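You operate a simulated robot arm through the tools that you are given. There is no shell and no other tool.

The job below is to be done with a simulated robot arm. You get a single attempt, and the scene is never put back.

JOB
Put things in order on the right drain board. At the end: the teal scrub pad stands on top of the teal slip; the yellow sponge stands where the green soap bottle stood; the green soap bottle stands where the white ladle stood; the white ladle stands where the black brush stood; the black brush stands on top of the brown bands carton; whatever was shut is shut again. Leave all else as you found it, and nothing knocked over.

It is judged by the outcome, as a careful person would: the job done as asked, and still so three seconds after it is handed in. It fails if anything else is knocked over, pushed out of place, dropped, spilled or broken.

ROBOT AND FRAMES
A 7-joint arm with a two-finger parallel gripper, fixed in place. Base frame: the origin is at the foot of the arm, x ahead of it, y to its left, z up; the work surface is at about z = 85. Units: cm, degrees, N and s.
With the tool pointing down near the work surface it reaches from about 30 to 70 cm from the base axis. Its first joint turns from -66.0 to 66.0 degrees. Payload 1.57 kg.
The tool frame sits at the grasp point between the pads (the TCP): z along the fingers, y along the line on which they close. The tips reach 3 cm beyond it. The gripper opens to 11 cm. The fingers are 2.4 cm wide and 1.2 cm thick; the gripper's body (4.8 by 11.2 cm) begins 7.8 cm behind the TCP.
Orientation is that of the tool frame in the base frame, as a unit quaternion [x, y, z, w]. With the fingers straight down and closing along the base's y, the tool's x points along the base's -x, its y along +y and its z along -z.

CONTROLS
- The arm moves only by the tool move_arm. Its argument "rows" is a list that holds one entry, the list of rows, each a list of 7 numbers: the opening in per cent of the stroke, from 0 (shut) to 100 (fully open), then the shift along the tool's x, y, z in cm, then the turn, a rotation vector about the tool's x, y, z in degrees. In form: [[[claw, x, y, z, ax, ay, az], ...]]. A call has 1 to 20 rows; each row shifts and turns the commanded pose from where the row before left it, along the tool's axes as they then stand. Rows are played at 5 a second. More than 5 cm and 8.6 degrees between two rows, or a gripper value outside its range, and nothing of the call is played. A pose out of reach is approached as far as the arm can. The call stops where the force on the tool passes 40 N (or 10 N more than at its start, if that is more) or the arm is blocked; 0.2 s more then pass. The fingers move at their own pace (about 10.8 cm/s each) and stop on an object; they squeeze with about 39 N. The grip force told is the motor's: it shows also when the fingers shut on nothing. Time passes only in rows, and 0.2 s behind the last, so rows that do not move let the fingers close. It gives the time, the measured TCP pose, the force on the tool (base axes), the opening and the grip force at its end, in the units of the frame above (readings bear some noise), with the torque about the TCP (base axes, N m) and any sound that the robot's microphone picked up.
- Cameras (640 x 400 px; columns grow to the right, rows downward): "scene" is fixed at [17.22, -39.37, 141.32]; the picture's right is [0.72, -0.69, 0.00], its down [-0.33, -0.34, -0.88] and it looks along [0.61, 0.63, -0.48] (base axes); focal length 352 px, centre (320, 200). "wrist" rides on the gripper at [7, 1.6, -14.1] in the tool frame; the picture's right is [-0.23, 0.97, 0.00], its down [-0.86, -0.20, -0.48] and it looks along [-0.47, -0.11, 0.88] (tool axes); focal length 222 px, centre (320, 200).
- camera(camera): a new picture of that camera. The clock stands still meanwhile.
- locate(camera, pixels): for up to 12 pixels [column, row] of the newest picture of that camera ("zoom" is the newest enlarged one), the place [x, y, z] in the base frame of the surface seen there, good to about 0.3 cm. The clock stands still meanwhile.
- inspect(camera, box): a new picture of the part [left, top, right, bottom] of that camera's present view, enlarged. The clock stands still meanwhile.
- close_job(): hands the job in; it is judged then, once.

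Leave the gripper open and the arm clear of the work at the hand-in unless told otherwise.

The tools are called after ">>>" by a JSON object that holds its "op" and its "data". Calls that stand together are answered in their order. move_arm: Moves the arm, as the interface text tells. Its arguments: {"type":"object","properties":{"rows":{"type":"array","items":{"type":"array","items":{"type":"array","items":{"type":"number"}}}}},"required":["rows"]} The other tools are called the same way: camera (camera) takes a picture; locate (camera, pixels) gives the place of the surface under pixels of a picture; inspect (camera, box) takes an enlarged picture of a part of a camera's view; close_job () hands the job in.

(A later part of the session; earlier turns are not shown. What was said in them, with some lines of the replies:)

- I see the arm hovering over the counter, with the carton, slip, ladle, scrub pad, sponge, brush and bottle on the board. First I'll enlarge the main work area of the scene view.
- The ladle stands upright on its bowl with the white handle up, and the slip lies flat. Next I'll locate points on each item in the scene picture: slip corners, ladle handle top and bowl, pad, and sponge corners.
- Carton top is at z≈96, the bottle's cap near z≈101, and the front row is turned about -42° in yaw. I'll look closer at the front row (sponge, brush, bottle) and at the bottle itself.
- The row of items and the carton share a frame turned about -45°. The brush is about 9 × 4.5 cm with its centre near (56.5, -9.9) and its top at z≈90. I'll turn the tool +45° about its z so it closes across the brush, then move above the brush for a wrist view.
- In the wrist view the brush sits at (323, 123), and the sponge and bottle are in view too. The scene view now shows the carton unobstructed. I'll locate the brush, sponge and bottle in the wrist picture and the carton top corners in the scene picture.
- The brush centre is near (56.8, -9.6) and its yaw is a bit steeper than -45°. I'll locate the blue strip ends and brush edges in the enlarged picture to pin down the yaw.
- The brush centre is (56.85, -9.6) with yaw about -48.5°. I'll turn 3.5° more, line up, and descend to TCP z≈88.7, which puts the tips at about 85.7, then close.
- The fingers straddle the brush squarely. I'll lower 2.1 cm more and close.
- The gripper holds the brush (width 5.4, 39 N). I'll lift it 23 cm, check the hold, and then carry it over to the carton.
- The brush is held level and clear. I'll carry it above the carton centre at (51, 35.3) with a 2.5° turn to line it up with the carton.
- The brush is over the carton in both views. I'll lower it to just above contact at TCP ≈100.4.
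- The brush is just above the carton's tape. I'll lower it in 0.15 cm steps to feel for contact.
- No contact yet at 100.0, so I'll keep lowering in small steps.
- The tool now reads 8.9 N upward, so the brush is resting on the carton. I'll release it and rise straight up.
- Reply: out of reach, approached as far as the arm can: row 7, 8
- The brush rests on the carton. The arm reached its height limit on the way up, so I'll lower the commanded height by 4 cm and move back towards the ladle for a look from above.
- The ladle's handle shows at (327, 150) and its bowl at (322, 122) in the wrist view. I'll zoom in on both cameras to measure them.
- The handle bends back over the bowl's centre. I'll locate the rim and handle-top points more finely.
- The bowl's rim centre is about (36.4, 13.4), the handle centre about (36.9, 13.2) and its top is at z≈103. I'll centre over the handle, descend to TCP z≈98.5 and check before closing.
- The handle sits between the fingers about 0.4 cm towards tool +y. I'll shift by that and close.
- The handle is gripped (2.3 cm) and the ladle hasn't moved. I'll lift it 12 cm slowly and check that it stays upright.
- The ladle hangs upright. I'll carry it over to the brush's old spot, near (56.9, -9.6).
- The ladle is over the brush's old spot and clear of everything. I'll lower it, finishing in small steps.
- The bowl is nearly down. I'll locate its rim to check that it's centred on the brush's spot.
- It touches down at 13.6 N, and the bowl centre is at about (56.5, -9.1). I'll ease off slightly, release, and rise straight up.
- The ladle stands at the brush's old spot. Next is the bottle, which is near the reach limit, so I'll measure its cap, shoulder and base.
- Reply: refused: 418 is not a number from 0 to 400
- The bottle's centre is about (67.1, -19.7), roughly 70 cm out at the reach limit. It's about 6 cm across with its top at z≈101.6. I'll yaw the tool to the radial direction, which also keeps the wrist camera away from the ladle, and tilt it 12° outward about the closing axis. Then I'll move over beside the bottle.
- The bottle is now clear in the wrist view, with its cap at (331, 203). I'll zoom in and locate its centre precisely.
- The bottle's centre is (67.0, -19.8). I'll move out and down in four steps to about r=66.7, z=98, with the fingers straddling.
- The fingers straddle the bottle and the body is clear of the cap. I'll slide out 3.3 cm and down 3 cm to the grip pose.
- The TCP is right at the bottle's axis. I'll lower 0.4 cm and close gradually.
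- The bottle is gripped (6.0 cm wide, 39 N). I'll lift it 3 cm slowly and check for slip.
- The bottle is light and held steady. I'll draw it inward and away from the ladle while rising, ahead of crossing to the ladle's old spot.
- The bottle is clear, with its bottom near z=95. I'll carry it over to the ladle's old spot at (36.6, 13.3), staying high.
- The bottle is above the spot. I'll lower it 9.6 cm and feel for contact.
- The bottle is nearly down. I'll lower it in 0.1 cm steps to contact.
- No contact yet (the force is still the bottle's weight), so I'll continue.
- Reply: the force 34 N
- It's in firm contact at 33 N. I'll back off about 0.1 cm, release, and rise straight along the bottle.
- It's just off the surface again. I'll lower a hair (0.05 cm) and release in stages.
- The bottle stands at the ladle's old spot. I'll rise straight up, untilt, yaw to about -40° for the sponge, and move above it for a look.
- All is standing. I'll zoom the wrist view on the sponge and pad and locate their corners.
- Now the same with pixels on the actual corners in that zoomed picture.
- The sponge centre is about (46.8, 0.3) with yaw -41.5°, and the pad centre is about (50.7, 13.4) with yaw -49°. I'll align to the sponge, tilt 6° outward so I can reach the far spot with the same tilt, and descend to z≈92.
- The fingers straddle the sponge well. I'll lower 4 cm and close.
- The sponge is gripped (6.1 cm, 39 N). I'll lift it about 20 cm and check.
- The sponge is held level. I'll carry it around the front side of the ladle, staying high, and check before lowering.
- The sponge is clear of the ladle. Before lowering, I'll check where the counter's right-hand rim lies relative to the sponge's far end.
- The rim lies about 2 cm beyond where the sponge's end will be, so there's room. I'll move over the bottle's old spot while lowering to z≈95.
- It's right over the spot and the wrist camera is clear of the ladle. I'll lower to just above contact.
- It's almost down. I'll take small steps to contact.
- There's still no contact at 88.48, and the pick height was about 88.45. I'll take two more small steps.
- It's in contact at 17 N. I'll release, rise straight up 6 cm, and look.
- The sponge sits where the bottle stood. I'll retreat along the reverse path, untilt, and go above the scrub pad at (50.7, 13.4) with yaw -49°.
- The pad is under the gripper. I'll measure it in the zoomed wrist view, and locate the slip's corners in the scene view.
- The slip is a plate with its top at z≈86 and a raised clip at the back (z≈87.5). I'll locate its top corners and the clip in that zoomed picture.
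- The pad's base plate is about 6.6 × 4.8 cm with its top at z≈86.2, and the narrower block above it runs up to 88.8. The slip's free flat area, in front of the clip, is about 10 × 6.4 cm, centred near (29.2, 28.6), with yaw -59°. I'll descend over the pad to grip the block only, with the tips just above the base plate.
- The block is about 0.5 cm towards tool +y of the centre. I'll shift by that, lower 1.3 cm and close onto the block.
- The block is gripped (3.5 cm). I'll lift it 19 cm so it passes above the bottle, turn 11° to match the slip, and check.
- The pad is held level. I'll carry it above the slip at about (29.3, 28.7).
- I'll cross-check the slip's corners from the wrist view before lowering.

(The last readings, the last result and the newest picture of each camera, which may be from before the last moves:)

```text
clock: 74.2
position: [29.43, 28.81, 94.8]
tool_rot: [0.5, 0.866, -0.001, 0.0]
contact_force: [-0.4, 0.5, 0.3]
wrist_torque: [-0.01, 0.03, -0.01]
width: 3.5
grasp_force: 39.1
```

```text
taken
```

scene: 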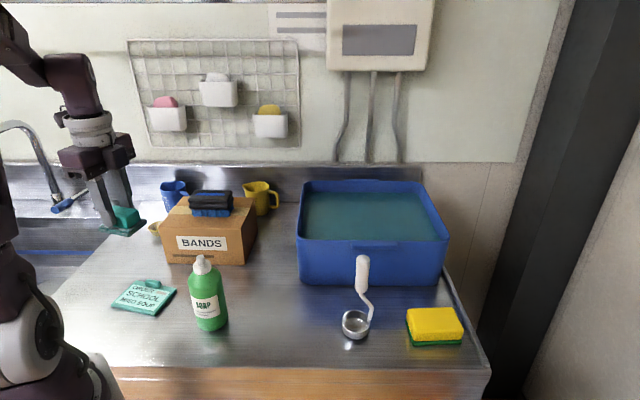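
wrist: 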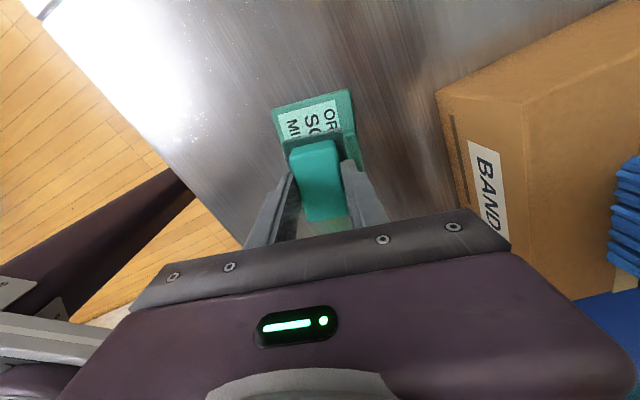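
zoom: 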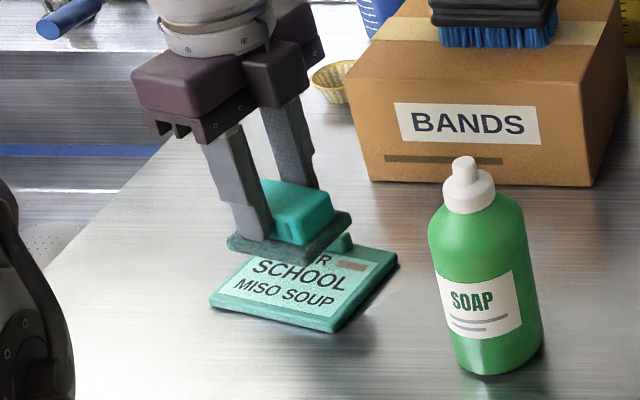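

The pad is centred over the slip. I'll shift 0.25 cm away from the clip and lower to just above contact.

>>> {"op": "move_arm", "data": {"rows": [[[10, 0, -0.25, 1.5, 0, 0, 0], [10, 0, 0, 1.2, 0, 0, 0], [10, 0, 0, 0.5, 0, 0, 0], [10, 0, 0, 0, 0, 0, 0], [10, 0, 0, 0, 0, 0, 0]]]}}

>>> {"op": "inspect", "data": {"camera": "scene", "box": [100, 250, 200, 330]}}

>>> {"op": "camera", "data": {"camera": "wrist"}}

```text
clock: 75.4
position: [29.05, 28.58, 91.8]
tool_rot: [0.5, 0.866, 0.0, 0.0]
contact_force: [0.5, -0.1, -1.1]
wrist_torque: [0.0, -0.02, 0.0]
width: 3.52
grasp_force: 39.0
```

```text
5.00 times, centred on (150, 290) of scene
```

zoom: 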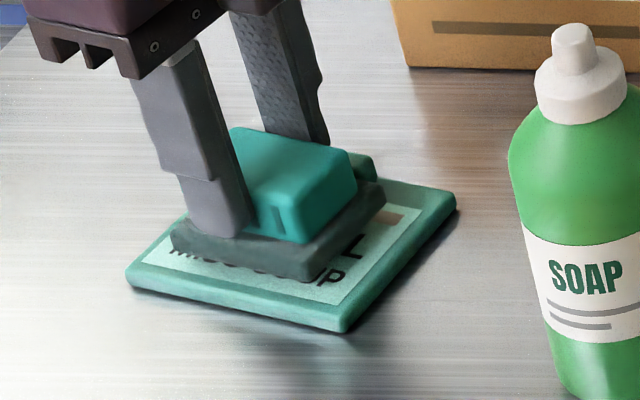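

```text
taken
```

wrist: 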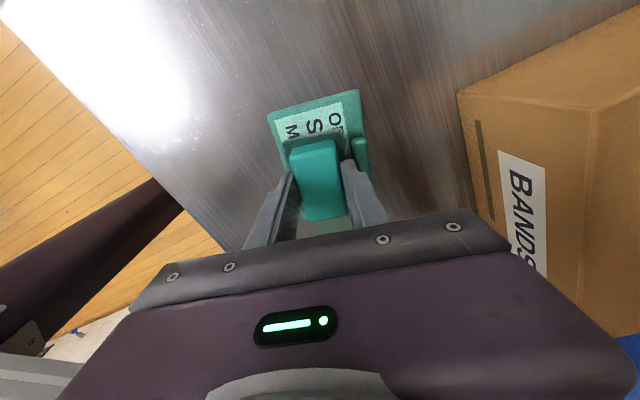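

The pad is within the slip's outline and in front of the clip. I'll lower in small steps to contact.

>>> {"op": "move_arm", "data": {"rows": [[[10, 0, 0, 0.2, 0, 0, 0], [10, 0, 0, 0.2, 0, 0, 0], [10, 0, 0, 0.1, 0, 0, 0], [10, 0, 0, 0, 0, 0, 0]]]}}

```text
clock: 76.4
position: [29.08, 28.6, 91.3]
tool_rot: [0.5, 0.866, 0.0, 0.001]
contact_force: [-0.1, 0.3, -0.6]
wrist_torque: [-0.03, 0.0, -0.01]
width: 3.48
grasp_force: 38.8
```

>>> {"op": "move_arm", "data": {"rows": [[[10, 0, 0, 0.1, 0, 0, 0], [10, 0, 0, 0.1, 0, 0, 0], [10, 0, 0, 0, 0, 0, 0]]]}}

```text
clock: 77.2
position: [29.22, 28.64, 91.01]
tool_rot: [0.499, 0.866, 0.0, 0.0]
contact_force: [-0.1, -0.5, 2.1]
wrist_torque: [0.05, 0.04, 0.0]
width: 3.49
grasp_force: 38.7
```

A slight upward force of 2.1 N suggests first contact. I'll take one more hair down to confirm.

>>> {"op": "move_arm", "data": {"rows": [[[10, 0, 0, 0.06, 0, 0, 0], [10, 0, 0, 0, 0, 0, 0]]]}}

>>> {"op": "inspect", "data": {"camera": "scene", "box": [100, 250, 200, 330]}}

```text
clock: 77.8
position: [29.06, 28.62, 90.97]
tool_rot: [0.5, 0.866, 0.001, 0.001]
contact_force: [-1.5, 3.2, 8.3]
wrist_torque: [0.09, 0.05, -0.02]
width: 3.5
grasp_force: 39.8
```

```text
5.00 times, centred on (150, 290) of scene
```

zoom: 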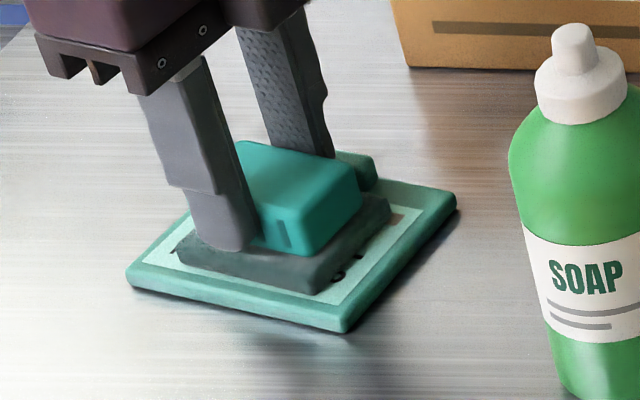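

It's seated at 8.3 N and lies fully on the slip. I'll open only a little, so the finger stays clear of the clip, then rise and open fully.

>>> {"op": "move_arm", "data": {"rows": [[[38, 0, 0, 0, 0, 0, 0], [44, 0, 0, 0, 0, 0, 0], [44, 0, 0, 0, 0, 0, 0], [44, 0, 0, -1.5, 0, 0, 0], [44, 0, 0, -3, 0, 0, 0], [80, 0, 0, -4, 0, 0, 0], [100, 0, 0, -5, 0, 0, 0], [100, 0, 0, -5, 0, 0, 0], [100, 0, 0, 0, 0, 0, 0]]]}}

>>> {"op": "camera", "data": {"camera": "scene"}}

>>> {"op": "inspect", "data": {"camera": "scene", "box": [100, 180, 300, 340]}}

>>> {"op": "camera", "data": {"camera": "wrist"}}

```text
clock: 79.8
position: [29.32, 28.56, 108.89]
tool_rot: [0.5, 0.866, 0.0, 0.0]
contact_force: [-0.6, -0.9, 0.4]
wrist_torque: [-0.05, -0.02, 0.0]
width: 10.99
grasp_force: 0.1
```

```text
taken
```

scene: 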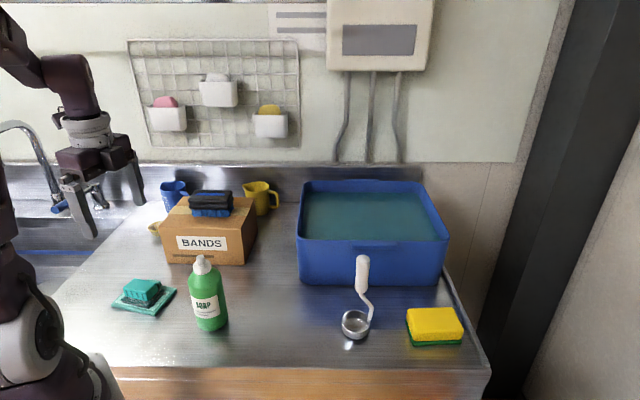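

```text
2.50 times, centred on (200, 260) of scene
```

zoom: 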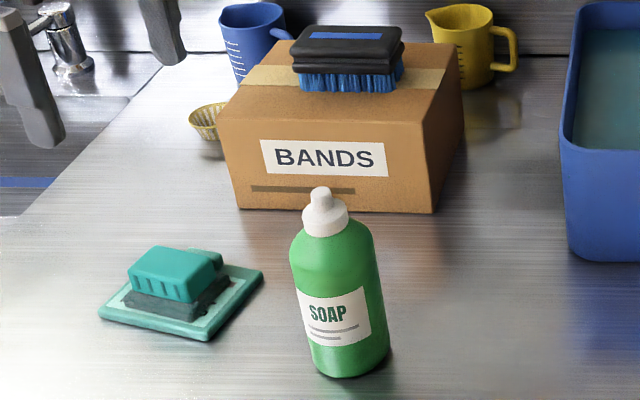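

```text
taken
```

wrist: 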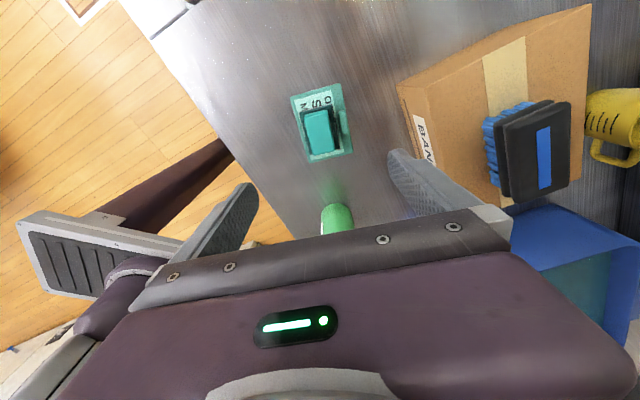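

Everything appears in place. As a final check, I'll locate the ladle's bowl, the sponge and the bottle in the scene view.

>>> {"op": "inspect", "data": {"camera": "scene", "box": [320, 240, 480, 360]}}

>>> {"op": "locate", "data": {"camera": "zoom", "pixels": [[90, 275], [185, 285], [140, 237], [135, 300], [167, 65], [345, 232], [535, 228], [565, 300], [365, 308], [170, 130]]}}

```text
3.33 times, centred on (400, 300) of scene
```

zoom: 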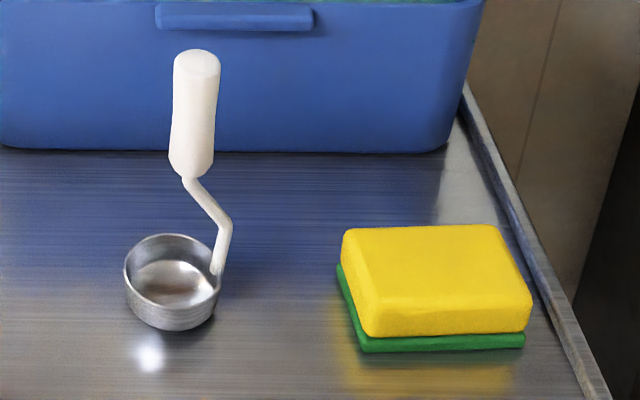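

```text
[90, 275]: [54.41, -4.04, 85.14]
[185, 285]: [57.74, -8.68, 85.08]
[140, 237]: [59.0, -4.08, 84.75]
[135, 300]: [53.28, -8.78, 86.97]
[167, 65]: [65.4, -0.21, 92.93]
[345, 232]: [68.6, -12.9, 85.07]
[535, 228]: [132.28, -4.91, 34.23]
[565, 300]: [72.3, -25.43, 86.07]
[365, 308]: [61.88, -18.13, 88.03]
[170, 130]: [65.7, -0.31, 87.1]
```

My pixels missed some of the edges, so I'll redo them on the actual rim and corner pixels of this zoomed picture.

>>> {"op": "locate", "data": {"camera": "zoom", "pixels": [[127, 270], [218, 290], [172, 236], [168, 308], [197, 62], [195, 110], [345, 236], [492, 228], [528, 300], [372, 312], [440, 275]]}}

>>> {"op": "inspect", "data": {"camera": "wrist", "box": [280, 75, 370, 170]}}

```text
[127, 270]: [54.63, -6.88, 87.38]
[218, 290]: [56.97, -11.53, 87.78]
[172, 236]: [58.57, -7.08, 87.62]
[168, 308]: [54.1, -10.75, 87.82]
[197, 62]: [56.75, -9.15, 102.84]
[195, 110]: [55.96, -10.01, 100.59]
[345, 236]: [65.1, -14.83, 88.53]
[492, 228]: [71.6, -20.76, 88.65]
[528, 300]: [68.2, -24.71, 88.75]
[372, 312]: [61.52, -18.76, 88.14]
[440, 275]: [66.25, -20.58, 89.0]
```

```text
4.21 times, centred on (325, 122) of wrist
```

zoom: 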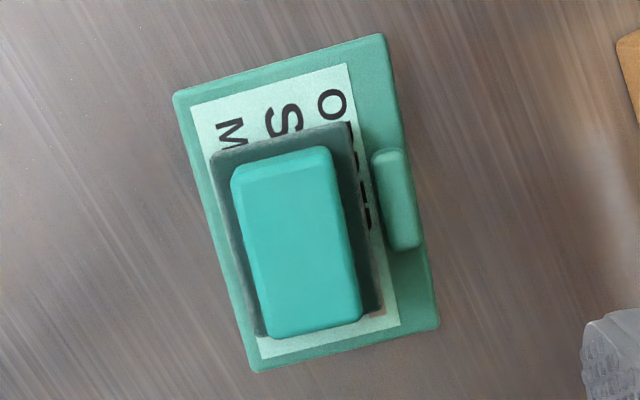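

The results check out:
- **Ladle:** bowl centre about (56.2, -9.0), handle upright at (56.8, -9.2), about 0.7 cm from the brush's old centre.
- **Sponge:** centre about (66.6, -19.8), where the bottle stood.
- **Bottle:** standing at the ladle's old spot.
- **Brush:** on the closed carton.
- **Scrub pad:** flat on the slip, in front of the clip.

Nothing was opened, nothing else has moved, the gripper is open, and the arm is clear at z≈109. I'm handing the job in.

>>> {"op": "close_job", "data": {}}

```text
The job is handed in.
```

The right drain board is in the order you asked for, and the job is handed in. I haven't seen the judge's result.

| Item | Now stands | How close |
|---|---|---|
| Black brush | On top of the brown bands carton | Near the middle of the lid |
| White ladle | Where the brush stood | Upright, about 0.7 cm off the brush's old centre |
| Green soap bottle | Where the ladle stood | About 0.3 cm off, going by the arm's position at release |
| Yellow sponge | Where the soap bottle stood | About 0.4 cm off |
| Teal scrub pad | On top of the teal slip | Flat on the slip, in front of its clip |

The carton stayed shut and I opened nothing. Nothing was knocked over, and the last pictures show everything else where it was. The gripper was left open, with the arm raised about 18 cm above the slip.
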